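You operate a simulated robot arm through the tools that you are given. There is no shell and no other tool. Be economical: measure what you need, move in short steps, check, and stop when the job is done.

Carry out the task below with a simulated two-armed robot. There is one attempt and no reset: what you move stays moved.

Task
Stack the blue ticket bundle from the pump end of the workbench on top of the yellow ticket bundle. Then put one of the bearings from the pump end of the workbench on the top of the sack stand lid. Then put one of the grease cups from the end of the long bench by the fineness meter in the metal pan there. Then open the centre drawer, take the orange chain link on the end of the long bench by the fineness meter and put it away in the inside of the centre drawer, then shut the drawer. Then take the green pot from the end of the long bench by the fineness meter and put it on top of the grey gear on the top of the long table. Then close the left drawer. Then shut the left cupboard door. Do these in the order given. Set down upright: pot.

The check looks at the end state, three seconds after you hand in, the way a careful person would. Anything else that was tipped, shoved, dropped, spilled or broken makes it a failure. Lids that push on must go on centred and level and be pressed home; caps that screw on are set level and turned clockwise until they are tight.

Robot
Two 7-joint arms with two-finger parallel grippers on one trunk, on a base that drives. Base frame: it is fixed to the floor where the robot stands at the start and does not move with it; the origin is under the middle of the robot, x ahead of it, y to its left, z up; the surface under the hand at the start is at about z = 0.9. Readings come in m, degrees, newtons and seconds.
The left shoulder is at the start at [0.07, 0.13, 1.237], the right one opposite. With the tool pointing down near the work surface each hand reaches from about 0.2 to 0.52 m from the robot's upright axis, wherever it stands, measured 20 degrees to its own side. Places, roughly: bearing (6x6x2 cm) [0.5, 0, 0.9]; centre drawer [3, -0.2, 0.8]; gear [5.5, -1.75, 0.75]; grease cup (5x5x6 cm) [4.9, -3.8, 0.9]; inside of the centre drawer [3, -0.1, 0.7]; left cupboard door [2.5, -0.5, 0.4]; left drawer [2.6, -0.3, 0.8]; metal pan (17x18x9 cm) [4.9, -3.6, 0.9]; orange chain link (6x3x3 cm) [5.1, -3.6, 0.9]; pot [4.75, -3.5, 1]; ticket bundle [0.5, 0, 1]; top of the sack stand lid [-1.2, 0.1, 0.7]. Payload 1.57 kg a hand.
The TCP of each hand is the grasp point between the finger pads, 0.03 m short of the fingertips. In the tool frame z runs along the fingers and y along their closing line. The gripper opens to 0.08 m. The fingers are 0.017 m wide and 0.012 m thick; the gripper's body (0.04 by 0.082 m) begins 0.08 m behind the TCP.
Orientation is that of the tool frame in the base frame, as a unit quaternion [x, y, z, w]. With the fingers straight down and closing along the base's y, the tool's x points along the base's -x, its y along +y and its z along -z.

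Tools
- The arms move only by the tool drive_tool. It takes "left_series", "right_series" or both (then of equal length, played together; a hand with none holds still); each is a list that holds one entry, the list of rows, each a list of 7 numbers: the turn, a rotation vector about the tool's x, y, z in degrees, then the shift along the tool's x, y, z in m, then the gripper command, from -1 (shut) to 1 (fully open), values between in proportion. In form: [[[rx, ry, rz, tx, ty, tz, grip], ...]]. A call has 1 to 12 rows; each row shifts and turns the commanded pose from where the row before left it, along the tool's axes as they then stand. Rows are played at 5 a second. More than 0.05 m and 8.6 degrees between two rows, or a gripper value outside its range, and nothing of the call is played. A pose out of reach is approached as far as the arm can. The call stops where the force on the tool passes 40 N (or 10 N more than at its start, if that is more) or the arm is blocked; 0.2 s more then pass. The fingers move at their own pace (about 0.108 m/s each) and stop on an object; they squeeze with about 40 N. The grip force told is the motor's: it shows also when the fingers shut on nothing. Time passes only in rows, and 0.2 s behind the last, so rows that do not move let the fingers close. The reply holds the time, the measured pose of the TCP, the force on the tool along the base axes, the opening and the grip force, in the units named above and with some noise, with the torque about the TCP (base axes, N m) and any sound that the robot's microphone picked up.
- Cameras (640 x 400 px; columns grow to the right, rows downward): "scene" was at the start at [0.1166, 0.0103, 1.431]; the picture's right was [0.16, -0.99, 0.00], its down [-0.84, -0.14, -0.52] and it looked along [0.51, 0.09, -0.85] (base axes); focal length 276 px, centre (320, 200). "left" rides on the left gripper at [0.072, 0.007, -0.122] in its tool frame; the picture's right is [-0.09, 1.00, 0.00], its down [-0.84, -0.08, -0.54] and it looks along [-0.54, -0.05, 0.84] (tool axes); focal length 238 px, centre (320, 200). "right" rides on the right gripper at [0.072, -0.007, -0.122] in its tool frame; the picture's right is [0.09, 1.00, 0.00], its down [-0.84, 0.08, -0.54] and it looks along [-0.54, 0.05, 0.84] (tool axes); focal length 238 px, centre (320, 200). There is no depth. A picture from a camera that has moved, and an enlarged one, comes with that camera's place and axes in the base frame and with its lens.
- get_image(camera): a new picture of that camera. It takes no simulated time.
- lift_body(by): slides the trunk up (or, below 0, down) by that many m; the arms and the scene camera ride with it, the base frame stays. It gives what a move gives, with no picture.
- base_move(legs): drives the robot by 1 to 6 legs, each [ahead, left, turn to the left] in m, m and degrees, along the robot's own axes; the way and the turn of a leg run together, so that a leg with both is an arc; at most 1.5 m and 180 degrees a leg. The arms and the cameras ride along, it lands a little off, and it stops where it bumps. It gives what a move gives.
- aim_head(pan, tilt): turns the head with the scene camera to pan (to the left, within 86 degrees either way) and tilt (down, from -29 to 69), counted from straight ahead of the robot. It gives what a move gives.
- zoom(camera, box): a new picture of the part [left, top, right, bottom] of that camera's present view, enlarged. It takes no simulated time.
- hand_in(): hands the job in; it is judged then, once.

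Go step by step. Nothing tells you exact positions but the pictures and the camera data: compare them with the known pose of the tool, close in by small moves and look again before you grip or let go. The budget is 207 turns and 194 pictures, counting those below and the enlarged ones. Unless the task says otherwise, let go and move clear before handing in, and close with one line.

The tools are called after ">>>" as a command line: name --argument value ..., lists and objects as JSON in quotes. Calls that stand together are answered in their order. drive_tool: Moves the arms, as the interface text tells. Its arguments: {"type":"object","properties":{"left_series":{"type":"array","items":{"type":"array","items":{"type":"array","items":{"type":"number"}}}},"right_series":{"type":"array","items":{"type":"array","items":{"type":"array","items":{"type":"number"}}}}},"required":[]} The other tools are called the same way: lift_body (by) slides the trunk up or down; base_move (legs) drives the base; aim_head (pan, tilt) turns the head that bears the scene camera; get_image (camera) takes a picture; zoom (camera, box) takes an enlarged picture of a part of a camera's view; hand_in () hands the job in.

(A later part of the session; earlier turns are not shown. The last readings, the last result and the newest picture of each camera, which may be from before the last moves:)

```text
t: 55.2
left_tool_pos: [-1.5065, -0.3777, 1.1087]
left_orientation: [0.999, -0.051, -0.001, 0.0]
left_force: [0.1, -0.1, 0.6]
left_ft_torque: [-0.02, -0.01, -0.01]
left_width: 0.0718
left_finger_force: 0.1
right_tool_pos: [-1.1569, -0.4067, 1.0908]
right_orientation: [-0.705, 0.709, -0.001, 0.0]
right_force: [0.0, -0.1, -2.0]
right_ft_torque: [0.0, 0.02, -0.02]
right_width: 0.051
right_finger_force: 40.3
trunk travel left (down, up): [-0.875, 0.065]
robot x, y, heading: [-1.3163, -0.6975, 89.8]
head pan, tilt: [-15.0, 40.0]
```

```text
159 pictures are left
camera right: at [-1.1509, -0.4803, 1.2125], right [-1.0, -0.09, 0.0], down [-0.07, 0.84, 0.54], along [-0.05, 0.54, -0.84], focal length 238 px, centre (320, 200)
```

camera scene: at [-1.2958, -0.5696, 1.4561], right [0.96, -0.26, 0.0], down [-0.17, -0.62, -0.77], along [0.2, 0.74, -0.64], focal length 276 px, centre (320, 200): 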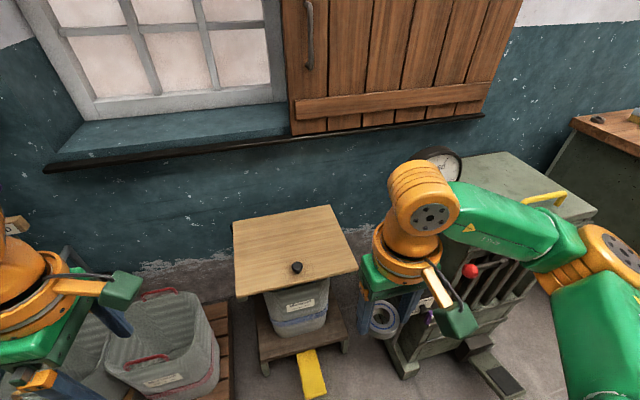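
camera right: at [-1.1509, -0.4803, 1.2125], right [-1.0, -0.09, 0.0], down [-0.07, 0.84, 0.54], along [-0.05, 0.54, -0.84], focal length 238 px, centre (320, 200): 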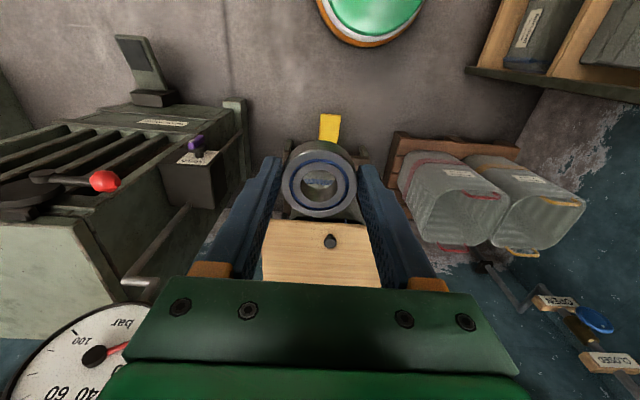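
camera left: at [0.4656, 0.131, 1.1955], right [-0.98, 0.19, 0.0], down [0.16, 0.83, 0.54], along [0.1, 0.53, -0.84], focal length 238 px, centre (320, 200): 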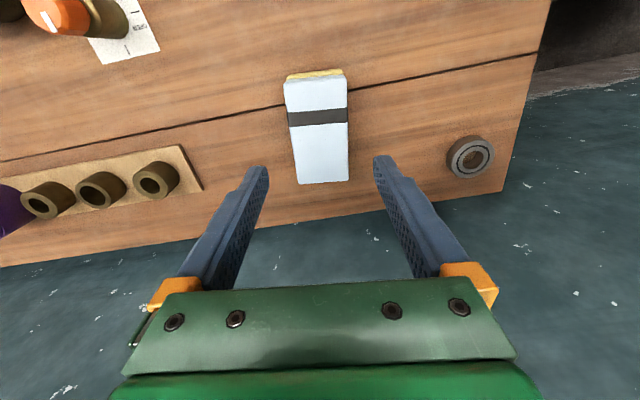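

Lid top is at z≈0.70 spanning x -1.43…-1.02, y -0.05…0.27; the knob is at (-1.225, -0.015). The gauge sits at (-0.89, -0.11, 1.06), so I extend the right arm first to pull its elbow in, and turn 10° right.

>>> drive_tool --right_series '[[[0, 0, 0, -0.04, 0.012, 0, -1], [0, 0, 0, -0.04, 0.012, 0, -1], [0, 0, 0, -0.04, 0.012, 0, -1], [0, 0, 0, -0.04, 0.012, 0, -1], [0, 0, 0, -0.037, 0.012, 0, -1], [0, 0, 0, 0, 0, 0, -1]]]'

>>> base_move --legs '[[0, 0, -10]]'

>>> lift_body --by -0.25

>>> get_image --camera "scene"

```text
t: 56.6
left_tool_pos: [-1.504, -0.3803, 1.1078]
left_orientation: [0.999, -0.052, -0.001, 0.0]
left_force: [-0.3, -1.0, -0.3]
left_ft_torque: [-0.01, -0.01, 0.01]
left_width: 0.0718
left_finger_force: 0.1
right_tool_pos: [-1.2097, -0.2236, 1.0894]
right_orientation: [-0.705, 0.709, 0.0, 0.001]
right_force: [-0.2, -0.8, -0.7]
right_ft_torque: [-0.01, 0.03, -0.01]
right_width: 0.051
right_finger_force: 40.6
right hand out of reach, approached as far as the arm can: row 5
trunk travel left (down, up): [-0.875, 0.065]
robot x, y, heading: [-1.3204, -0.7025, 89.4]
head pan, tilt: [-15.0, 40.0]
```

```text
t: 57.6
left_tool_pos: [-1.4502, -0.3512, 1.1076]
left_orientation: [0.991, -0.134, 0.0, 0.0]
left_force: [0.1, 0.0, -0.4]
left_ft_torque: [-0.01, 0.02, 0.0]
left_width: 0.072
left_finger_force: 0.1
right_tool_pos: [-1.1343, -0.2477, 1.0895]
right_orientation: [-0.643, 0.766, -0.001, 0.0]
right_force: [-1.3, 0.0, -1.1]
right_ft_torque: [0.03, -0.01, -0.02]
right_width: 0.0507
right_finger_force: 40.3
trunk travel left (down, up): [-0.875, 0.065]
robot x, y, heading: [-1.3174, -0.7026, 80.4]
head pan, tilt: [-15.0, 40.0]
```

```text
t: 60.2
left_tool_pos: [-1.4485, -0.3519, 0.8582]
left_orientation: [0.991, -0.135, 0.0, 0.0]
left_force: [0.6, 0.9, 0.0]
left_ft_torque: [0.01, -0.04, 0.0]
left_width: 0.0719
left_finger_force: 0.1
right_tool_pos: [-1.1329, -0.2491, 0.8392]
right_orientation: [-0.643, 0.766, 0.0, 0.0]
right_force: [-0.8, 0.0, -1.2]
right_ft_torque: [0.01, 0.0, 0.02]
right_width: 0.0508
right_finger_force: 39.9
trunk travel left (down, up): [-0.625, 0.315]
robot x, y, heading: [-1.3159, -0.7015, 79.8]
head pan, tilt: [-15.0, 40.0]
```

```text
158 pictures are left
camera scene: at [-1.274, -0.5759, 1.2061], right [0.91, -0.42, 0.0], down [-0.27, -0.58, -0.77], along [0.32, 0.69, -0.64], focal length 276 px, centre (320, 200)
```

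scene: 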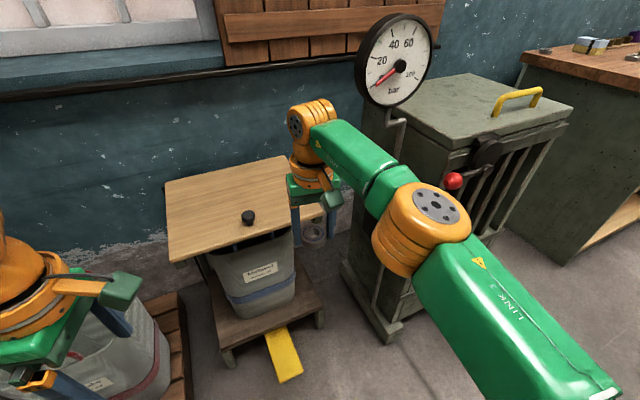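

The gauge would be close to the elbow, so I'll place the bearing left of the knob at about (-1.31, 0.02). I shift left, then ahead.

>>> base_move --legs '[[0, 0.209, 0], [0.17, 0, 0]]'

>>> get_image --camera "scene"

>>> get_image --camera "right"

>>> get_image --camera "left"

```text
t: 62.0
left_tool_pos: [-1.6269, -0.3074, 0.8611]
left_orientation: [0.989, -0.149, -0.01, 0.002]
left_force: [0.2, -0.3, -0.1]
left_ft_torque: [0.0, 0.01, 0.01]
left_width: 0.072
left_finger_force: 0.1
right_tool_pos: [-1.3106, -0.2117, 0.8349]
right_orientation: [-0.633, 0.774, 0.006, -0.009]
right_force: [0.1, -0.3, -1.8]
right_ft_torque: [0.01, 0.02, -0.01]
right_width: 0.0508
right_finger_force: 39.7
trunk travel left (down, up): [-0.625, 0.315]
robot x, y, heading: [-1.5199, -0.6609, 78.7]
head pan, tilt: [-15.0, 40.0]
stopped in leg 1: the robot was blocked; the commanded pose is now the measured one
```

```text
157 pictures are left
camera scene: at [-1.4522, -0.535, 1.2049], right [0.9, -0.44, -0.02], down [-0.3, -0.58, -0.76], along [0.33, 0.69, -0.65], focal length 276 px, centre (320, 200)
```

scene: 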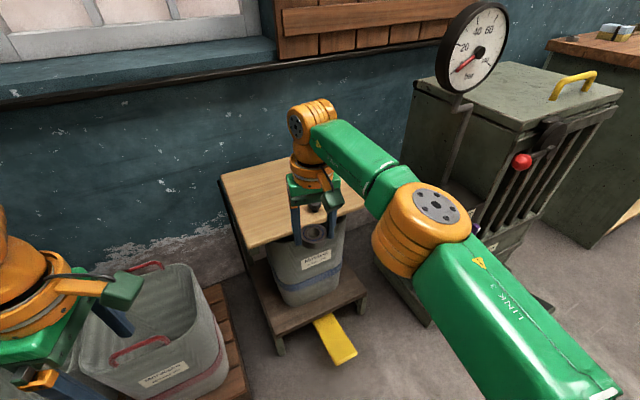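

```text
156 pictures are left
camera right: at [-1.3159, -0.2837, 0.9565], right [-0.99, 0.11, 0.02], down [0.1, 0.84, 0.54], along [0.04, 0.54, -0.84], focal length 238 px, centre (320, 200)
```

right: 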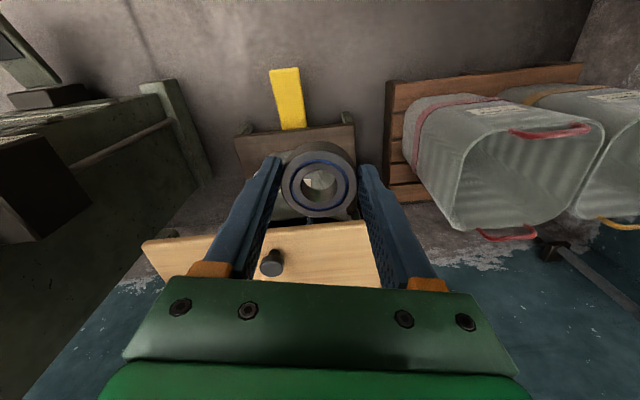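

```text
155 pictures are left
camera left: at [-1.5583, -0.3347, 0.9808], right [-0.38, -0.92, 0.01], down [-0.77, 0.32, 0.56], along [-0.52, 0.21, -0.83], focal length 238 px, centre (320, 200)
```

left: 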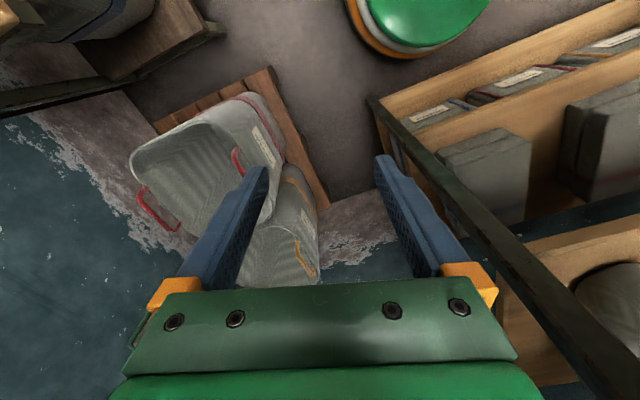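

The left side touched the shelf at the end of the slide. I back off right 6 cm, then check.

>>> base_move --legs '[[0, -0.05, 0]]'

>>> aim_head --pan 75 --tilt 35

>>> get_image --camera "scene"

```text
t: 62.9
left_tool_pos: [-1.6, -0.3195, 0.8577]
left_orientation: [0.99, -0.144, 0.002, 0.0]
left_force: [-0.1, -0.1, 0.0]
left_ft_torque: [0.02, 0.02, 0.02]
left_width: 0.0719
left_finger_force: 0.0
right_tool_pos: [-1.2817, -0.2215, 0.8392]
right_orientation: [-0.637, 0.771, -0.001, 0.002]
right_force: [-0.4, -0.7, -1.3]
right_ft_torque: [-0.02, -0.01, 0.02]
right_width: 0.0506
right_finger_force: 39.8
trunk travel left (down, up): [-0.625, 0.315]
robot x, y, heading: [-1.4723, -0.6728, 79.1]
head pan, tilt: [-15.0, 40.0]
```

```text
t: 64.6
left_tool_pos: [-1.5962, -0.3191, 0.8587]
left_orientation: [0.99, -0.144, 0.0, 0.0]
left_force: [0.0, -0.3, -0.2]
left_ft_torque: [0.02, 0.01, 0.01]
left_width: 0.0721
left_finger_force: 0.2
right_tool_pos: [-1.28, -0.2226, 0.8387]
right_orientation: [-0.637, 0.771, 0.0, 0.0]
right_force: [-0.5, 0.2, -1.0]
right_ft_torque: [0.0, -0.02, -0.02]
right_width: 0.0507
right_finger_force: 40.2
trunk travel left (down, up): [-0.625, 0.315]
robot x, y, heading: [-1.4729, -0.6741, 79.1]
head pan, tilt: [75.0, 35.0]
```

```text
154 pictures are left
camera scene: at [-1.5435, -0.5849, 1.2137], right [0.44, 0.9, 0.0], down [0.52, -0.25, -0.82], along [-0.74, 0.36, -0.57], focal length 276 px, centre (320, 200)
```

scene: 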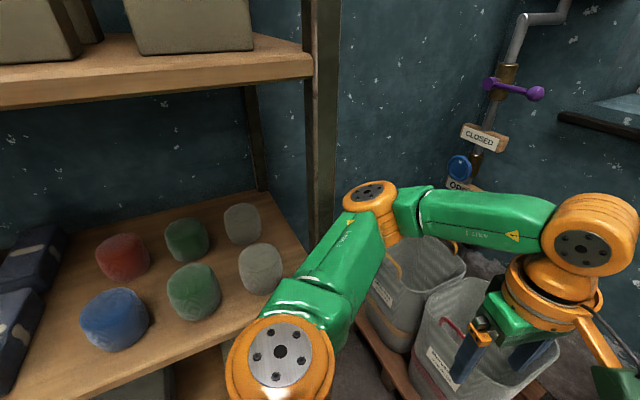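

The elbow is already past the shelf post; going ahead is clear. I advance 0.17 m, then 7 cm left with 5 cm ahead.

>>> base_move --legs '[[0.17, 0, 0], [0.0, 0.065, 0], [0.04, 0, 0]]'

>>> aim_head --pan -15 --tilt 45

>>> get_image --camera "scene"

>>> get_image --camera "right"

```text
t: 67.1
left_tool_pos: [-1.6218, -0.1057, 0.8583]
left_orientation: [0.99, -0.144, 0.0, -0.001]
left_force: [-0.3, -0.5, -0.1]
left_ft_torque: [0.0, -0.03, -0.05]
left_width: 0.0718
left_finger_force: 0.1
right_tool_pos: [-1.3039, -0.0084, 0.8404]
right_orientation: [-0.637, 0.771, 0.001, 0.001]
right_force: [-0.1, 0.8, -1.7]
right_ft_torque: [-0.01, -0.03, -0.01]
right_width: 0.0509
right_finger_force: 40.4
trunk travel left (down, up): [-0.625, 0.315]
robot x, y, heading: [-1.4919, -0.4554, 79.1]
head pan, tilt: [75.0, 35.0]
```

```text
t: 68.7
left_tool_pos: [-1.621, -0.1043, 0.8593]
left_orientation: [0.99, -0.144, 0.0, 0.0]
left_force: [-0.9, -1.1, -0.4]
left_ft_torque: [0.0, 0.03, 0.02]
left_width: 0.0719
left_finger_force: 0.0
right_tool_pos: [-1.3053, -0.006, 0.838]
right_orientation: [-0.637, 0.771, -0.001, 0.0]
right_force: [0.2, 0.5, -2.2]
right_ft_torque: [0.0, -0.05, 0.01]
right_width: 0.0509
right_finger_force: 39.8
trunk travel left (down, up): [-0.625, 0.315]
robot x, y, heading: [-1.4994, -0.4583, 78.8]
head pan, tilt: [-15.0, 45.0]
```

```text
153 pictures are left
camera scene: at [-1.453, -0.3354, 1.1988], right [0.9, -0.44, 0.0], down [-0.31, -0.64, -0.71], along [0.31, 0.64, -0.71], focal length 276 px, centre (320, 200)
```

scene: 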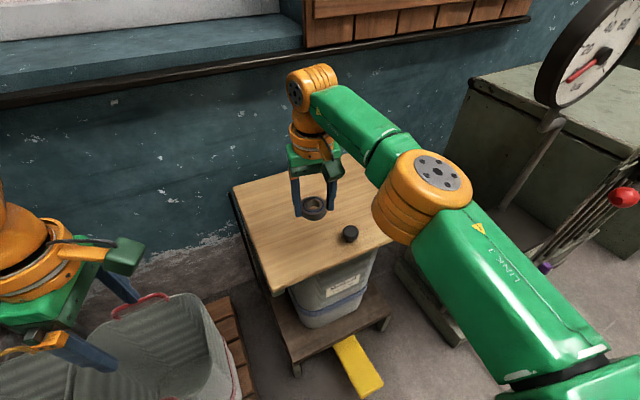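

```text
152 pictures are left
camera right: at [-1.3119, -0.0794, 0.961], right [-1.0, 0.1, 0.0], down [0.08, 0.84, 0.54], along [0.05, 0.54, -0.84], focal length 238 px, centre (320, 200)
```

right: 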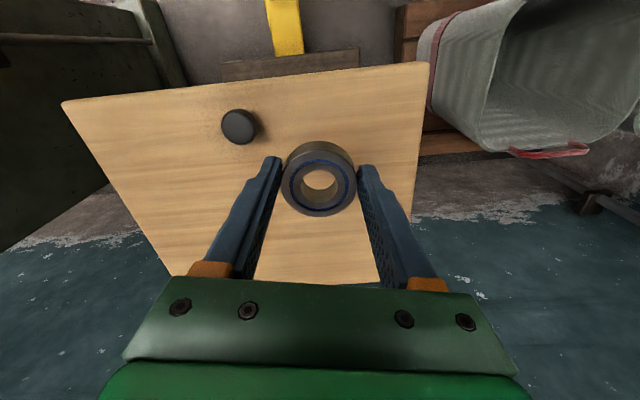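

Below the hand is bare lid left of the knob. I go 3 cm further ahead for edge margin, then lower by the arm.

>>> base_move --legs '[[0.03, 0, 0]]'

>>> drive_tool --right_series '[[[0, 0, 0, 0, 0, 0.03, -1], [0, 0, 0, 0, 0, 0.03, -1], [0, 0, 0, 0, 0, 0.02, -1], [0, 0, 0, 0, 0, 0, -1]]]'

>>> get_image --camera "right"

>>> zoom --camera "scene" --box '[220, 120, 412, 240]'

```text
t: 69.5
left_tool_pos: [-1.616, -0.078, 0.8591]
left_orientation: [0.989, -0.145, 0.0, 0.0]
left_force: [-0.4, -0.8, 0.4]
left_ft_torque: [-0.01, 0.0, 0.0]
left_width: 0.0721
left_finger_force: 0.1
right_tool_pos: [-1.2988, 0.0208, 0.8402]
right_orientation: [-0.637, 0.771, 0.0, 0.002]
right_force: [-0.3, -0.2, -1.1]
right_ft_torque: [0.0, -0.01, 0.02]
right_width: 0.051
right_finger_force: 39.7
trunk travel left (down, up): [-0.625, 0.315]
robot x, y, heading: [-1.4912, -0.4306, 78.7]
head pan, tilt: [-15.0, 45.0]
```

```text
t: 70.5
left_tool_pos: [-1.615, -0.0753, 0.8585]
left_orientation: [0.989, -0.145, 0.0, -0.001]
left_force: [0.0, 0.3, 0.0]
left_ft_torque: [0.01, -0.02, -0.01]
left_width: 0.072
left_finger_force: 0.0
right_tool_pos: [-1.2998, 0.0212, 0.7591]
right_orientation: [-0.637, 0.771, 0.0, 0.0]
right_force: [-0.4, 0.2, -1.1]
right_ft_torque: [0.01, 0.0, 0.0]
right_width: 0.0508
right_finger_force: 39.6
trunk travel left (down, up): [-0.625, 0.315]
robot x, y, heading: [-1.4932, -0.4265, 79.1]
head pan, tilt: [-15.0, 45.0]
```

```text
151 pictures are left
camera right: at [-1.3062, -0.0514, 0.8822], right [-1.0, 0.1, 0.0], down [0.08, 0.84, 0.54], along [0.05, 0.54, -0.84], focal length 238 px, centre (320, 200)
```

right: 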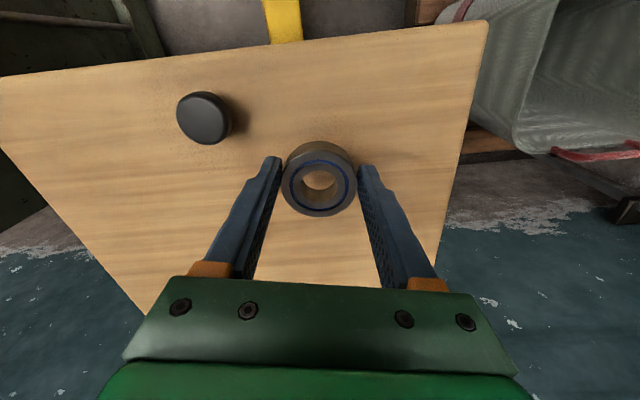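

```text
3.33 times, centred on (316, 180) of scene
camera zoom: at [-1.4474, -0.3067, 1.1989], right [0.9, -0.44, 0.0], down [-0.31, -0.64, -0.71], along [0.31, 0.64, -0.71], focal length 921 px, centre (333, 267)
```

zoom: 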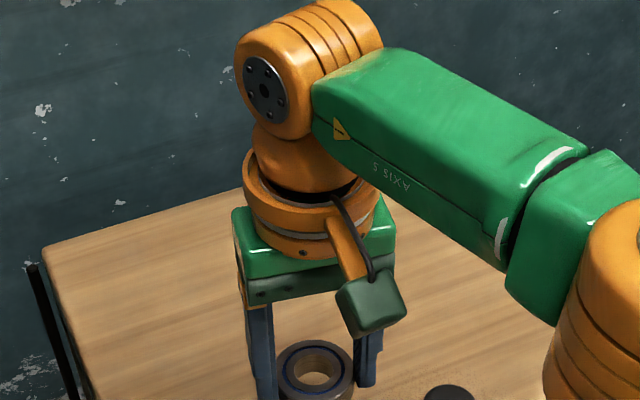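

Clear of the knob with margin. I go on down in small steps.

>>> drive_tool --right_series '[[[0, 0, 0, 0, 0, 0.01, -1], [0, 0, 0, 0, 0, 0.008, -1], [0, 0, 0, 0, 0, 0.004, -1], [0, 0, 0, 0, 0, 0, -1]]]'

>>> get_image --camera "right"

```text
t: 71.5
left_tool_pos: [-1.6158, -0.0749, 0.8587]
left_orientation: [0.989, -0.145, 0.0, 0.0]
left_force: [0.1, 0.1, -0.4]
left_ft_torque: [-0.02, 0.03, 0.03]
left_width: 0.072
left_finger_force: 0.0
right_tool_pos: [-1.3008, 0.0222, 0.7375]
right_orientation: [-0.637, 0.771, 0.001, -0.001]
right_force: [-0.4, -0.3, -1.7]
right_ft_torque: [-0.01, -0.02, 0.03]
right_width: 0.051
right_finger_force: 40.1
trunk travel left (down, up): [-0.625, 0.315]
robot x, y, heading: [-1.4922, -0.4274, 79.1]
head pan, tilt: [-15.0, 45.0]
```

```text
149 pictures are left
camera right: at [-1.3072, -0.0506, 0.8594], right [-1.0, 0.1, 0.0], down [0.08, 0.84, 0.54], along [0.05, 0.54, -0.84], focal length 238 px, centre (320, 200)
```

right: 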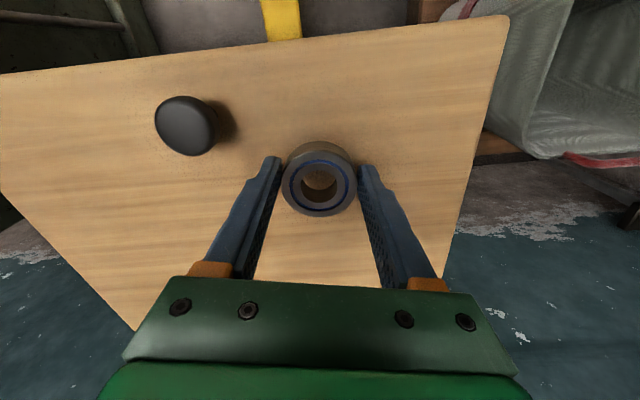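

No contact yet; a few more millimetres.

>>> drive_tool --right_series '[[[0, 0, 0, 0, 0, 0.003, -1], [0, 0, 0, 0, 0, 0.002, -1], [0, 0, 0, 0, 0, 0.002, -1], [0, 0, 0, 0, 0, 0, -1]]]'

```text
t: 72.5
left_tool_pos: [-1.6153, -0.0753, 0.8589]
left_orientation: [0.99, -0.144, -0.001, 0.0]
left_force: [-0.8, 0.1, 0.5]
left_ft_torque: [-0.02, -0.01, -0.01]
left_width: 0.0718
left_finger_force: 0.0
right_tool_pos: [-1.3005, 0.0224, 0.7291]
right_orientation: [-0.636, 0.772, -0.001, 0.0]
right_force: [-0.1, -0.3, -1.1]
right_ft_torque: [0.02, 0.01, 0.02]
right_width: 0.0508
right_finger_force: 39.6
trunk travel left (down, up): [-0.625, 0.315]
robot x, y, heading: [-1.4929, -0.4292, 78.8]
head pan, tilt: [-15.0, 45.0]
```

>>> drive_tool --right_series '[[[0, 0, 0, 0, 0, 0.002, -1], [0, 0, 0, 0, 0, 0.002, -1], [0, 0, 0, 0, 0, 0, -1]]]'

>>> zoom --camera "right" --box '[224, 80, 416, 200]'

```text
t: 73.3
left_tool_pos: [-1.6156, -0.0758, 0.8576]
left_orientation: [0.989, -0.145, -0.001, 0.0]
left_force: [0.3, 0.3, -0.4]
left_ft_torque: [-0.02, 0.04, -0.03]
left_width: 0.0719
left_finger_force: 0.1
right_tool_pos: [-1.2994, 0.0229, 0.7266]
right_orientation: [-0.637, 0.771, 0.0, -0.001]
right_force: [-0.8, 0.1, -0.1]
right_ft_torque: [-0.02, 0.01, 0.02]
right_width: 0.0507
right_finger_force: 40.0
trunk travel left (down, up): [-0.625, 0.315]
robot x, y, heading: [-1.4923, -0.4312, 78.7]
head pan, tilt: [-15.0, 45.0]
```

```text
3.33 times, centred on (320, 140) of right
camera zoom: at [-1.3068, -0.0503, 0.8479], right [-1.0, 0.1, 0.0], down [0.08, 0.84, 0.54], along [0.05, 0.54, -0.84], focal length 794 px, centre (320, 400)
```

zoom: 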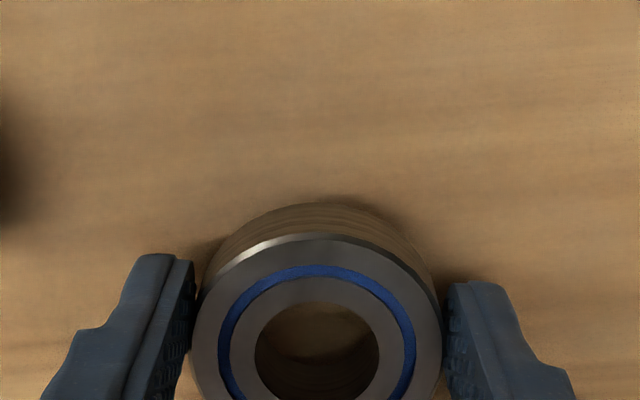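

Shadows nearly meet the bearing. Two more small steps.

>>> drive_tool --right_series '[[[0, 0, 0, 0, 0, 0.002, -1], [0, 0, 0, 0, 0, 0, -1]]]'

```text
t: 74.0
left_tool_pos: [-1.6166, -0.0751, 0.8588]
left_orientation: [0.989, -0.145, 0.0, 0.0]
left_force: [0.1, 0.1, 1.3]
left_ft_torque: [-0.01, 0.02, 0.02]
left_width: 0.0719
left_finger_force: 0.1
right_tool_pos: [-1.3002, 0.0223, 0.7232]
right_orientation: [-0.637, 0.771, 0.0, 0.0]
right_force: [-0.2, 0.4, -2.5]
right_ft_torque: [-0.01, -0.03, -0.01]
right_width: 0.0507
right_finger_force: 40.1
trunk travel left (down, up): [-0.625, 0.315]
robot x, y, heading: [-1.4925, -0.4292, 78.8]
head pan, tilt: [-15.0, 45.0]
```

>>> drive_tool --right_series '[[[0, 0, 0, 0, 0, 0.002, -1], [0, 0, 0, 0, 0, 0.002, -1], [0, 0, 0, 0, 0, 0, -1]]]'

>>> zoom --camera "right" --box '[224, 80, 416, 200]'

```text
t: 74.8
left_tool_pos: [-1.6165, -0.0749, 0.8588]
left_orientation: [0.989, -0.145, -0.001, 0.0]
left_force: [-0.6, 0.5, 0.7]
left_ft_torque: [0.0, 0.0, 0.0]
left_width: 0.072
left_finger_force: 0.0
right_tool_pos: [-1.299, 0.0233, 0.7193]
right_orientation: [-0.637, 0.771, 0.001, 0.001]
right_force: [-0.1, -0.6, -1.0]
right_ft_torque: [0.0, -0.02, 0.02]
right_width: 0.0511
right_finger_force: 39.8
trunk travel left (down, up): [-0.625, 0.315]
robot x, y, heading: [-1.4908, -0.4286, 79.0]
head pan, tilt: [-15.0, 45.0]
```

```text
3.33 times, centred on (320, 140) of right
camera zoom: at [-1.3064, -0.05, 0.8422], right [-1.0, 0.1, 0.0], down [0.08, 0.84, 0.54], along [0.05, 0.54, -0.84], focal length 794 px, centre (320, 400)
```

zoom: 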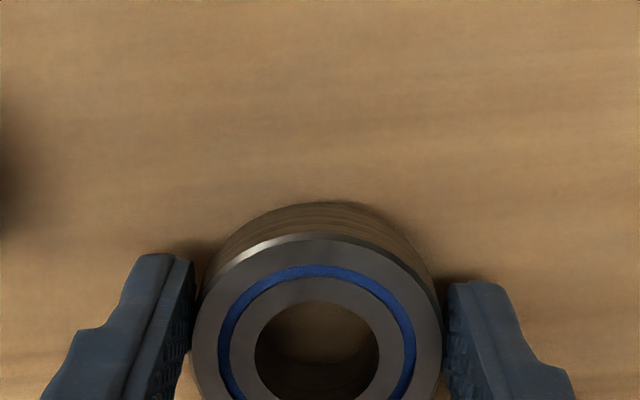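

Still free of contact; I keep lowering gently.

>>> drive_tool --right_series '[[[0, 0, 0, 0, 0, 0.002, -1], [0, 0, 0, 0, 0, 0.001, -1], [0, 0, 0, 0, 0, 0.001, -1], [0, 0, 0, 0, 0, 0, -1]]]'

```text
t: 75.8
left_tool_pos: [-1.6155, -0.0764, 0.8581]
left_orientation: [0.989, -0.145, 0.0, 0.0]
left_force: [0.2, -0.6, 0.0]
left_ft_torque: [0.01, 0.0, 0.01]
left_width: 0.072
left_finger_force: 0.0
right_tool_pos: [-1.3002, 0.0218, 0.7146]
right_orientation: [-0.637, 0.771, 0.0, -0.001]
right_force: [-0.4, -0.6, -1.5]
right_ft_torque: [-0.02, -0.01, -0.04]
right_width: 0.0509
right_finger_force: 40.6
trunk travel left (down, up): [-0.625, 0.315]
robot x, y, heading: [-1.4903, -0.4264, 79.0]
head pan, tilt: [-15.0, 45.0]
```

>>> drive_tool --right_series '[[[0, 0, 0, 0, 0, 0.002, -1], [0, 0, 0, 0, 0, 0.002, -1], [0, 0, 0, 0, 0, 0, -1]]]'

>>> get_image --camera "right"

>>> zoom --camera "scene" --box '[260, 180, 388, 260]'

```text
t: 76.5
left_tool_pos: [-1.6159, -0.0783, 0.8603]
left_orientation: [0.99, -0.144, -0.001, -0.002]
left_force: [0.5, -0.4, 0.2]
left_ft_torque: [0.01, 0.02, 0.01]
left_width: 0.072
left_finger_force: 0.1
right_tool_pos: [-1.2997, 0.0213, 0.7148]
right_orientation: [-0.636, 0.772, 0.002, 0.003]
right_force: [5.3, 8.9, 27.1]
right_ft_torque: [0.09, -0.14, 0.02]
right_width: 0.0508
right_finger_force: 40.3
trunk travel left (down, up): [-0.625, 0.315]
robot x, y, heading: [-1.49, -0.4252, 79.1]
head pan, tilt: [-15.0, 45.0]
```

```text
146 pictures are left
camera right: at [-1.3069, -0.0518, 0.8361], right [-1.0, 0.1, 0.0], down [0.08, 0.83, 0.55], along [0.06, 0.55, -0.84], focal length 238 px, centre (320, 200)
```

right: 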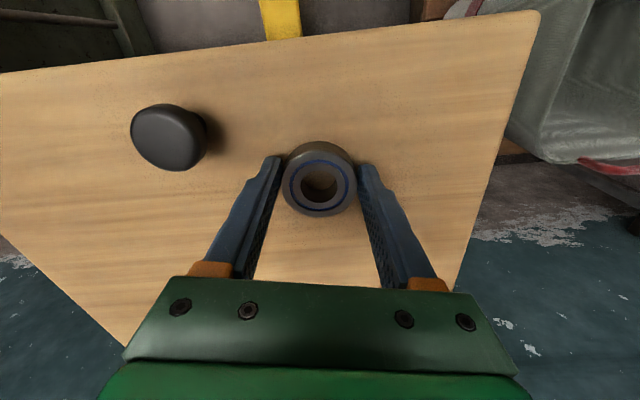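

```text
5.00 times, centred on (324, 220) of scene
camera zoom: at [-1.4484, -0.3104, 1.1997], right [0.9, -0.44, 0.0], down [-0.31, -0.63, -0.71], along [0.31, 0.64, -0.7], focal length 1381 px, centre (300, 100)
```

zoom: 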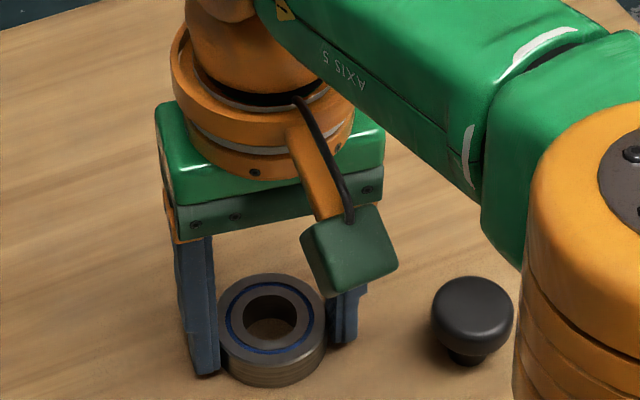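

Contact felt. I ease up 2 mm, open, and rise straight up.

>>> drive_tool --right_series '[[[0, 0, 0, 0, 0, -0.002, -1], [0, 0, 0, 0, 0, 0, -1], [0, 0, 0, 0, 0, 0, 0.7], [0, 0, 0, 0, 0, 0, 0.7], [0, 0, 0, 0, 0, 0, 0.7], [0, 0, 0, 0, 0, -0.03, 0.7], [0, 0, 0, 0, 0, -0.04, 0.7], [0, 0, 0, 0, 0, -0.05, 0.7], [0, 0, 0, 0, 0, 0, 0.7]]]'

>>> get_image --camera "right"

```text
t: 78.5
left_tool_pos: [-1.6147, -0.076, 0.8593]
left_orientation: [0.989, -0.145, -0.001, -0.001]
left_force: [0.1, -0.2, 0.0]
left_ft_torque: [0.01, 0.0, 0.0]
left_width: 0.0723
left_finger_force: 0.0
right_tool_pos: [-1.2992, 0.0253, 0.8326]
right_orientation: [-0.637, 0.771, 0.0, 0.0]
right_force: [-0.1, 0.0, 0.5]
right_ft_torque: [0.01, 0.02, 0.01]
right_width: 0.0682
right_finger_force: 0.0
trunk travel left (down, up): [-0.625, 0.315]
robot x, y, heading: [-1.4942, -0.4271, 79.0]
head pan, tilt: [-15.0, 45.0]
```

```text
144 pictures are left
camera right: at [-1.3064, -0.0479, 0.9557], right [-1.0, 0.1, 0.0], down [0.08, 0.84, 0.54], along [0.05, 0.54, -0.84], focal length 238 px, centre (320, 200)
```

right: 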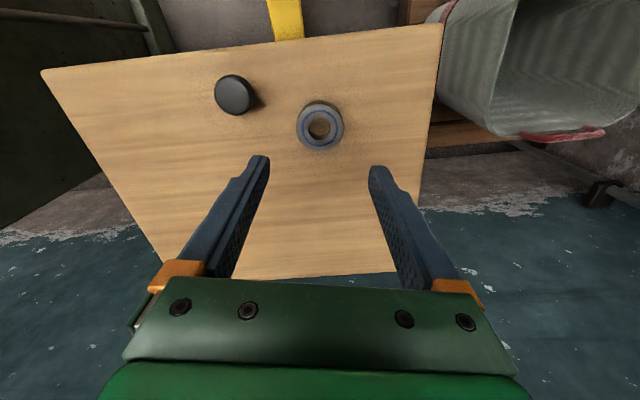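

Bearing rests on the lid. I retrace my way out, retract the right arm, raise the trunk, and turn toward the room.

>>> base_move --legs '[[-0.07, 0, 0], [0, -0.065, 0], [-0.17, 0, 0], [0, -0.16, 0], [-0.35, 0, 0]]'

>>> drive_tool --right_series '[[[0, 0, 0, 0.04, -0.01, 0, 1], [0, 0, 0, 0.04, -0.01, 0, 1], [0, 0, 0, 0.04, -0.01, 0, 1], [0, 0, 0, 0.04, -0.01, 0, 1], [0, 0, 0, 0, 0, 0, 1]]]'

>>> lift_body --by 0.25

>>> base_move --legs '[[0, 0, -79]]'

>>> aim_head --pan -25 --tilt 15

>>> get_image --camera "scene"

```text
t: 84.1
left_tool_pos: [-1.5128, -0.6941, 0.8584]
left_orientation: [0.99, -0.143, -0.001, -0.001]
left_force: [0.1, 0.6, -0.1]
left_ft_torque: [0.02, -0.02, 0.01]
left_width: 0.0719
left_finger_force: 0.0
right_tool_pos: [-1.1966, -0.5921, 0.8322]
right_orientation: [-0.638, 0.77, 0.001, 0.0]
right_force: [-0.5, -0.2, 0.2]
right_ft_torque: [-0.01, 0.01, -0.01]
right_width: 0.0682
right_finger_force: 0.0
trunk travel left (down, up): [-0.625, 0.315]
robot x, y, heading: [-1.3872, -1.049, 79.3]
head pan, tilt: [-15.0, 45.0]
```

```text
t: 85.3
left_tool_pos: [-1.5134, -0.6948, 0.8581]
left_orientation: [0.99, -0.142, -0.001, 0.0]
left_force: [-0.2, 0.3, -0.5]
left_ft_torque: [0.02, 0.04, 0.01]
left_width: 0.0721
left_finger_force: 0.1
right_tool_pos: [-1.1867, -0.7581, 0.8339]
right_orientation: [-0.638, 0.77, 0.0, 0.0]
right_force: [-0.7, 0.2, 0.3]
right_ft_torque: [-0.04, 0.04, -0.01]
right_width: 0.0802
right_finger_force: 0.1
trunk travel left (down, up): [-0.625, 0.315]
robot x, y, heading: [-1.3867, -1.0471, 79.1]
head pan, tilt: [-15.0, 45.0]
```

```text
t: 87.8
left_tool_pos: [-1.5141, -0.6966, 1.1087]
left_orientation: [0.99, -0.143, 0.001, 0.001]
left_force: [0.4, 0.0, -0.5]
left_ft_torque: [0.01, -0.01, 0.01]
left_width: 0.072
left_finger_force: 0.1
right_tool_pos: [-1.1875, -0.7587, 1.0841]
right_orientation: [-0.638, 0.77, 0.001, 0.0]
right_force: [-0.2, -0.2, 0.7]
right_ft_torque: [-0.01, 0.01, 0.0]
right_width: 0.0802
right_finger_force: 0.0
trunk travel left (down, up): [-0.875, 0.065]
robot x, y, heading: [-1.3906, -1.048, 79.1]
head pan, tilt: [-15.0, 45.0]
```

```text
t: 91.6
left_tool_pos: [-1.0675, -0.8523, 1.1075]
left_orientation: [-0.677, 0.736, 0.001, 0.0]
left_force: [0.3, -0.6, 0.6]
left_ft_torque: [0.02, 0.01, -0.03]
left_width: 0.072
left_finger_force: 0.0
right_tool_pos: [-1.0654, -1.1855, 1.0851]
right_orientation: [-0.007, 1.0, 0.0, 0.001]
right_force: [-0.1, -0.1, 0.1]
right_ft_torque: [0.0, -0.03, -0.01]
right_width: 0.0799
right_finger_force: 0.0
trunk travel left (down, up): [-0.875, 0.065]
robot x, y, heading: [-1.3838, -1.0501, 0.9]
head pan, tilt: [-15.0, 45.0]
```

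```text
t: 92.6
left_tool_pos: [-1.0677, -0.8537, 1.1081]
left_orientation: [-0.677, 0.736, 0.001, 0.0]
left_force: [0.0, 0.0, -0.3]
left_ft_torque: [-0.03, -0.01, 0.02]
left_width: 0.0719
left_finger_force: 0.0
right_tool_pos: [-1.0652, -1.1854, 1.0845]
right_orientation: [-0.007, 1.0, 0.0, 0.001]
right_force: [0.1, -0.2, -1.0]
right_ft_torque: [0.04, -0.04, -0.01]
right_width: 0.0799
right_finger_force: 0.0
trunk travel left (down, up): [-0.875, 0.065]
robot x, y, heading: [-1.3861, -1.0472, 1.1]
head pan, tilt: [-25.0, 15.0]
```

```text
143 pictures are left
camera scene: at [-1.2531, -1.0855, 1.4956], right [-0.41, -0.91, 0.0], down [-0.24, 0.11, -0.97], along [0.88, -0.39, -0.26], focal length 276 px, centre (320, 200)
```

scene: 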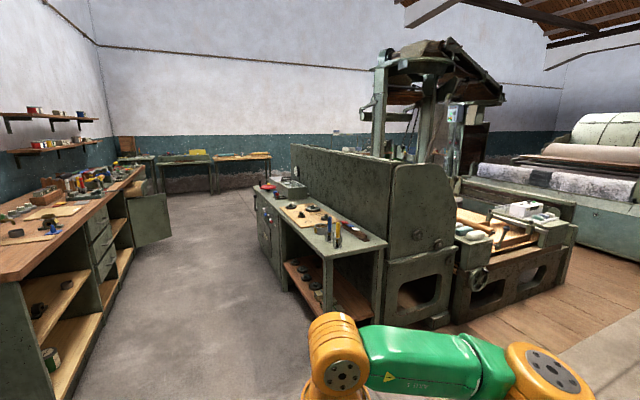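

An aisle runs between the workbench (left, with drawers) and the machine. I drive along it and look ahead.

>>> base_move --legs '[[1.4, -0.16, -1], [1.5, 0, 0], [0.8, 0, 0]]'

>>> get_image --camera "scene"

>>> aim_head --pan 35 --tilt 30

>>> get_image --camera "scene"

```text
t: 110.5
left_tool_pos: [2.6211, -1.0328, 1.1097]
left_orientation: [-0.675, 0.737, -0.001, 0.001]
left_force: [0.4, -0.6, -0.7]
left_ft_torque: [-0.03, -0.01, -0.02]
left_width: 0.0721
left_finger_force: 0.1
right_tool_pos: [2.6232, -1.3651, 1.084]
right_orientation: [-0.005, 1.0, 0.0, 0.001]
right_force: [-1.7, -0.6, 0.3]
right_ft_torque: [0.0, 0.01, 0.0]
right_width: 0.0798
right_finger_force: 0.0
trunk travel left (down, up): [-0.875, 0.065]
robot x, y, heading: [2.2989, -1.2258, 0.8]
head pan, tilt: [-25.0, 15.0]
```

```text
142 pictures are left
camera scene: at [2.435, -1.2638, 1.4958], right [-0.41, -0.91, 0.0], down [-0.23, 0.11, -0.97], along [0.88, -0.4, -0.26], focal length 276 px, centre (320, 200)
```

scene: 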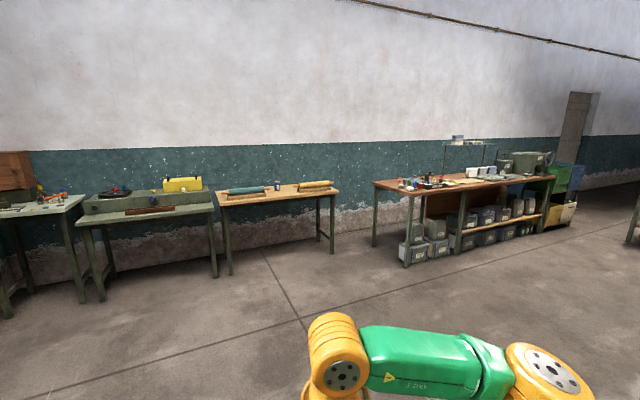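

```text
t: 111.8
left_tool_pos: [2.6224, -1.0316, 1.1095]
left_orientation: [-0.676, 0.737, 0.0, 0.0]
left_force: [0.1, -0.9, 0.0]
left_ft_torque: [0.02, 0.01, -0.01]
left_width: 0.0721
left_finger_force: 0.1
right_tool_pos: [2.6251, -1.3655, 1.0847]
right_orientation: [-0.006, 1.0, 0.0, 0.0]
right_force: [-0.1, 0.3, 0.2]
right_ft_torque: [-0.03, 0.05, 0.01]
right_width: 0.08
right_finger_force: 0.1
trunk travel left (down, up): [-0.875, 0.065]
robot x, y, heading: [2.3028, -1.2259, 0.4]
head pan, tilt: [35.0, 30.0]
```

```text
141 pictures are left
camera scene: at [2.4248, -1.1726, 1.4715], right [0.58, -0.81, 0.0], down [-0.41, -0.29, -0.87], along [0.7, 0.5, -0.5], focal length 276 px, centre (320, 200)
```

scene: 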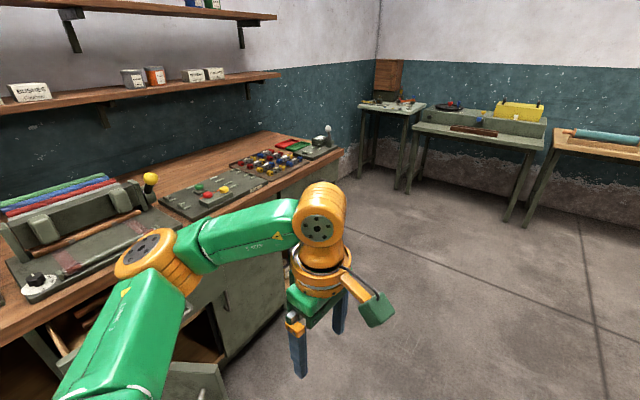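

The long bench starts near (4.6…5.3, -3.3) and runs toward -y. I drive over there to its near end.

>>> base_move --legs '[[1.4, 0, 0], [0, -1.2, 0], [0, -0.9, 0]]'

>>> aim_head --pan -15 --tilt 30

>>> get_image --camera "scene"

```text
t: 128.7
left_tool_pos: [4.028, -3.1296, 1.1082]
left_orientation: [-0.667, 0.745, 0.0, -0.001]
left_force: [-0.1, -0.4, -0.4]
left_ft_torque: [0.01, 0.03, -0.01]
left_width: 0.0721
left_finger_force: 0.1
right_tool_pos: [4.0231, -3.4604, 1.0846]
right_orientation: [0.006, 1.0, 0.0, -0.001]
right_force: [-0.4, -0.2, -1.0]
right_ft_torque: [0.01, -0.02, 0.02]
right_width: 0.0799
right_finger_force: 0.1
trunk travel left (down, up): [-0.875, 0.065]
robot x, y, heading: [3.6984, -3.3149, -0.5]
head pan, tilt: [35.0, 30.0]
```

```text
t: 129.9
left_tool_pos: [4.0286, -3.1314, 1.1092]
left_orientation: [-0.667, 0.745, 0.0, 0.0]
left_force: [0.0, 0.8, -0.1]
left_ft_torque: [-0.01, 0.01, 0.0]
left_width: 0.0723
left_finger_force: 0.0
right_tool_pos: [4.0223, -3.4632, 1.0858]
right_orientation: [0.006, 1.0, 0.0, 0.0]
right_force: [0.0, 0.1, 0.8]
right_ft_torque: [-0.04, 0.04, 0.01]
right_width: 0.0797
right_finger_force: 0.1
trunk travel left (down, up): [-0.875, 0.065]
robot x, y, heading: [3.7038, -3.3153, -1.0]
head pan, tilt: [-15.0, 30.0]
```

```text
140 pictures are left
camera scene: at [3.8399, -3.3416, 1.4715], right [-0.27, -0.96, 0.0], down [-0.48, 0.13, -0.87], along [0.83, -0.23, -0.5], focal length 276 px, centre (320, 200)
```

scene: 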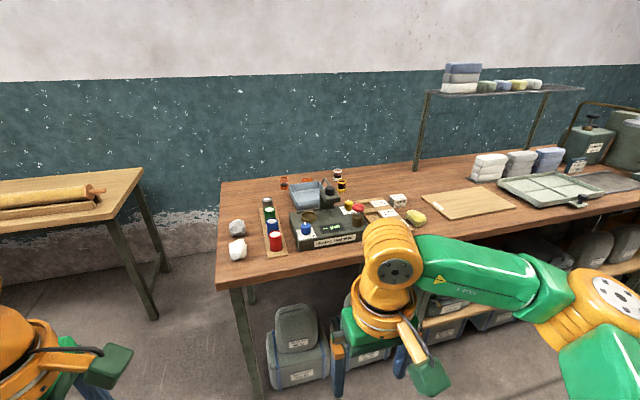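

I zoom into the end of the bench to identify the items.

>>> zoom --camera "scene" --box '[210, 160, 450, 280]'

```text
2.67 times, centred on (330, 220) of scene
camera zoom: at [3.8399, -3.3416, 1.4715], right [-0.27, -0.96, 0.0], down [-0.48, 0.13, -0.87], along [0.83, -0.23, -0.5], focal length 737 px, centre (293, 147)
```

zoom: 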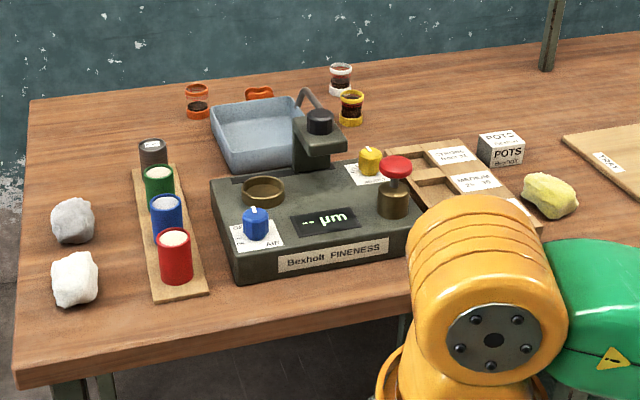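

Items seen: grey pan behind the fineness meter, grease cups (orange, white, yellow), orange chain link behind the pan, and a row of pots with the green one second from the back. I go round to the bench's end to be in reach.

>>> base_move --legs '[[0, 0.48, 0], [1.15, 0, 0], [0, 0, -89]]'

>>> aim_head --pan 0 --tilt 50

>>> get_image --camera "scene"

```text
t: 141.9
left_tool_pos: [5.0371, -3.1646, 1.1083]
left_orientation: [0.045, 0.999, 0.0, 0.0]
left_force: [-0.1, -0.3, -0.1]
left_ft_torque: [0.01, 0.01, 0.02]
left_width: 0.072
left_finger_force: 0.1
right_tool_pos: [4.7052, -3.1652, 1.0845]
right_orientation: [0.704, 0.711, 0.0, 0.0]
right_force: [-0.1, -0.3, 0.1]
right_ft_torque: [0.01, -0.04, -0.02]
right_width: 0.0802
right_finger_force: 0.0
trunk travel left (down, up): [-0.875, 0.065]
robot x, y, heading: [4.8459, -2.8421, -89.6]
head pan, tilt: [-15.0, 30.0]
```

```text
t: 142.8
left_tool_pos: [5.0364, -3.1633, 1.1084]
left_orientation: [0.047, 0.999, 0.0, 0.001]
left_force: [0.1, -0.5, 0.2]
left_ft_torque: [-0.03, -0.01, 0.01]
left_width: 0.0722
left_finger_force: 0.1
right_tool_pos: [4.7044, -3.1654, 1.0843]
right_orientation: [0.704, 0.71, 0.0, 0.0]
right_force: [-0.4, 0.4, 0.0]
right_ft_torque: [-0.03, -0.03, -0.03]
right_width: 0.0798
right_finger_force: 0.1
trunk travel left (down, up): [-0.875, 0.065]
robot x, y, heading: [4.8444, -2.8448, -89.8]
head pan, tilt: [0.0, 50.0]
```

```text
138 pictures are left
camera scene: at [4.8447, -2.9716, 1.442], right [-1.0, -0.01, 0.0], down [-0.01, 0.77, -0.64], along [0.01, -0.64, -0.77], focal length 276 px, centre (320, 200)
```

scene: 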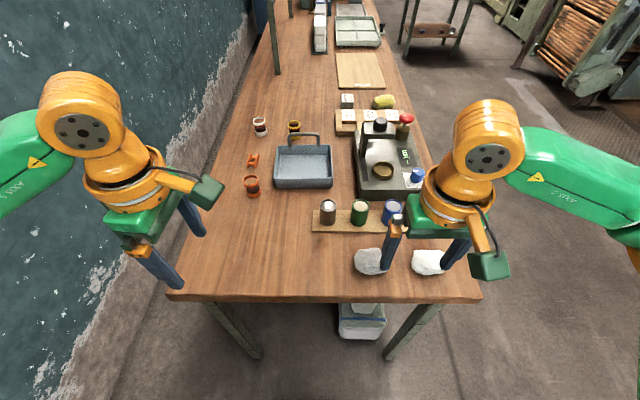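

Triangulating, the bench top is at z≈0.85; link (5.06,-3.61), orange cup (5.04,-3.49), pan (4.90,-3.58), green pot (4.75,-3.39). There seems to be a gap between the bench's back edge (x≈5.17) and the wall; I look that way.

>>> aim_head --pan 60 --tilt 40

>>> get_image --camera "scene"

```text
t: 144.1
left_tool_pos: [5.0353, -3.1642, 1.1074]
left_orientation: [0.045, 0.999, -0.001, 0.0]
left_force: [-1.4, 0.6, 0.5]
left_ft_torque: [0.01, 0.0, -0.01]
left_width: 0.0722
left_finger_force: 0.1
right_tool_pos: [4.7047, -3.1654, 1.0856]
right_orientation: [0.703, 0.711, -0.001, 0.0]
right_force: [-1.1, -0.3, 0.6]
right_ft_torque: [-0.02, 0.0, -0.02]
right_width: 0.0803
right_finger_force: 0.0
trunk travel left (down, up): [-0.875, 0.065]
robot x, y, heading: [4.8439, -2.8464, -89.3]
head pan, tilt: [60.0, 40.0]
```

```text
137 pictures are left
camera scene: at [4.918, -2.9365, 1.4561], right [-0.49, -0.87, 0.0], down [-0.56, 0.32, -0.77], along [0.67, -0.38, -0.64], focal length 276 px, centre (320, 200)
```

scene: 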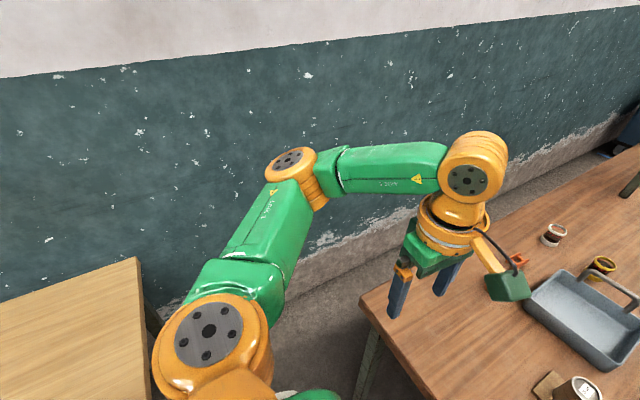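

The wall is near x≈5.8, a tight slot, so I'll work from the bench end, tilting the hand forward for extra reach. I turn the left wrist back and edge up to the bench.

>>> drive_tool --left_series '[[[0, 0, 8.45, 0, 0, 0, 1], [0, 0, 8.45, 0, 0, 0, 1], [0, 0, 8.45, 0, 0, 0, 1], [0, 0, 8.45, 0, 0, 0, 1], [0, 0, 8.45, 0, 0, 0, 1], [0, 0, 8.45, 0, 0, 0, 1], [0, 0, 8.45, 0, 0, 0, 1], [0, 0, 8.45, 0, 0, 0, 1], [0, 0, 8.45, 0, 0, 0, 1], [0, 0, 8.45, 0, 0, 0, 1], [0, 0, 0, 0, 0, 0, 1]]]'

>>> base_move --legs '[[0.08, 0.035, 0]]'

>>> aim_head --pan 15 --tilt 55

>>> get_image --camera "scene"

>>> get_image --camera "left"

```text
t: 146.5
left_tool_pos: [5.0364, -3.1643, 1.1101]
left_orientation: [0.706, 0.709, 0.0, 0.0]
left_force: [0.0, 0.0, 1.3]
left_ft_torque: [0.01, 0.02, 0.04]
left_width: 0.0801
left_finger_force: 0.0
right_tool_pos: [4.7042, -3.1655, 1.0851]
right_orientation: [0.704, 0.711, 0.0, 0.0]
right_force: [-0.5, 0.0, -0.3]
right_ft_torque: [-0.01, -0.02, -0.02]
right_width: 0.0798
right_finger_force: 0.1
trunk travel left (down, up): [-0.875, 0.065]
robot x, y, heading: [4.8449, -2.8453, -89.6]
head pan, tilt: [60.0, 40.0]
```

```text
t: 147.6
left_tool_pos: [5.068, -3.2395, 1.1118]
left_orientation: [0.706, 0.708, -0.001, 0.002]
left_force: [-0.1, 0.5, -0.3]
left_ft_torque: [-0.04, -0.01, 0.0]
left_width: 0.0799
left_finger_force: 0.0
right_tool_pos: [4.7355, -3.2406, 1.0864]
right_orientation: [0.704, 0.71, -0.001, 0.003]
right_force: [-0.9, 0.2, 0.5]
right_ft_torque: [-0.04, -0.02, -0.01]
right_width: 0.08
right_finger_force: 0.1
trunk travel left (down, up): [-0.875, 0.065]
robot x, y, heading: [4.8794, -2.9263, -89.5]
head pan, tilt: [60.0, 40.0]
```

```text
t: 148.7
left_tool_pos: [5.0713, -3.2439, 1.1094]
left_orientation: [0.705, 0.709, -0.001, 0.0]
left_force: [0.0, -0.2, -0.1]
left_ft_torque: [-0.01, 0.04, -0.01]
left_width: 0.0798
left_finger_force: 0.0
right_tool_pos: [4.7378, -3.2437, 1.0846]
right_orientation: [0.704, 0.71, -0.001, 0.0]
right_force: [-0.6, -0.1, -0.4]
right_ft_torque: [-0.01, 0.01, 0.0]
right_width: 0.0802
right_finger_force: 0.0
trunk travel left (down, up): [-0.875, 0.065]
robot x, y, heading: [4.8823, -2.9241, -89.5]
head pan, tilt: [15.0, 55.0]
```

```text
136 pictures are left
camera scene: at [4.898, -3.0434, 1.4355], right [-0.96, -0.27, 0.0], down [-0.22, 0.79, -0.57], along [0.15, -0.55, -0.82], focal length 276 px, centre (320, 200)
```

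scene: 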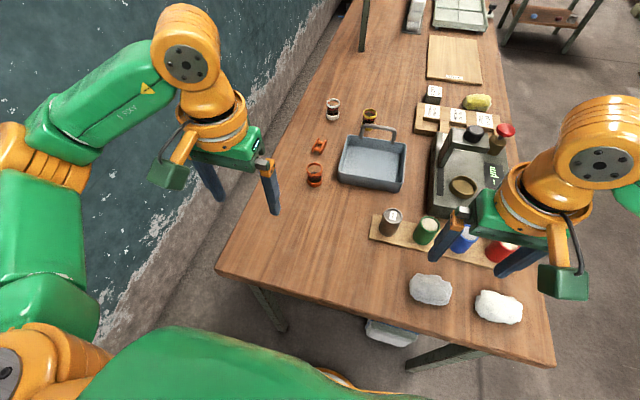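

```text
135 pictures are left
camera left: at [5.0771, -3.1725, 1.2311], right [1.0, -0.09, 0.0], down [-0.07, -0.84, 0.54], along [-0.05, -0.54, -0.84], focal length 238 px, centre (320, 200)
```

left: 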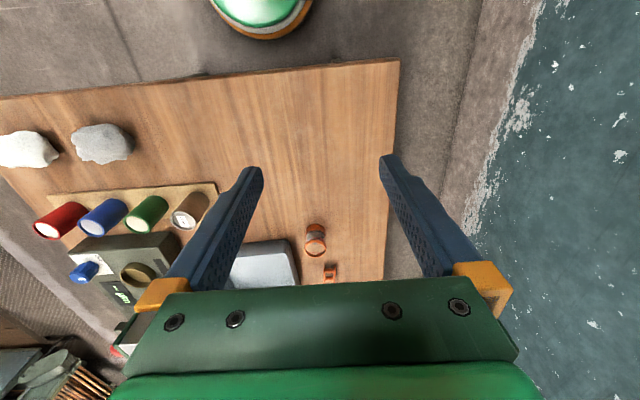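

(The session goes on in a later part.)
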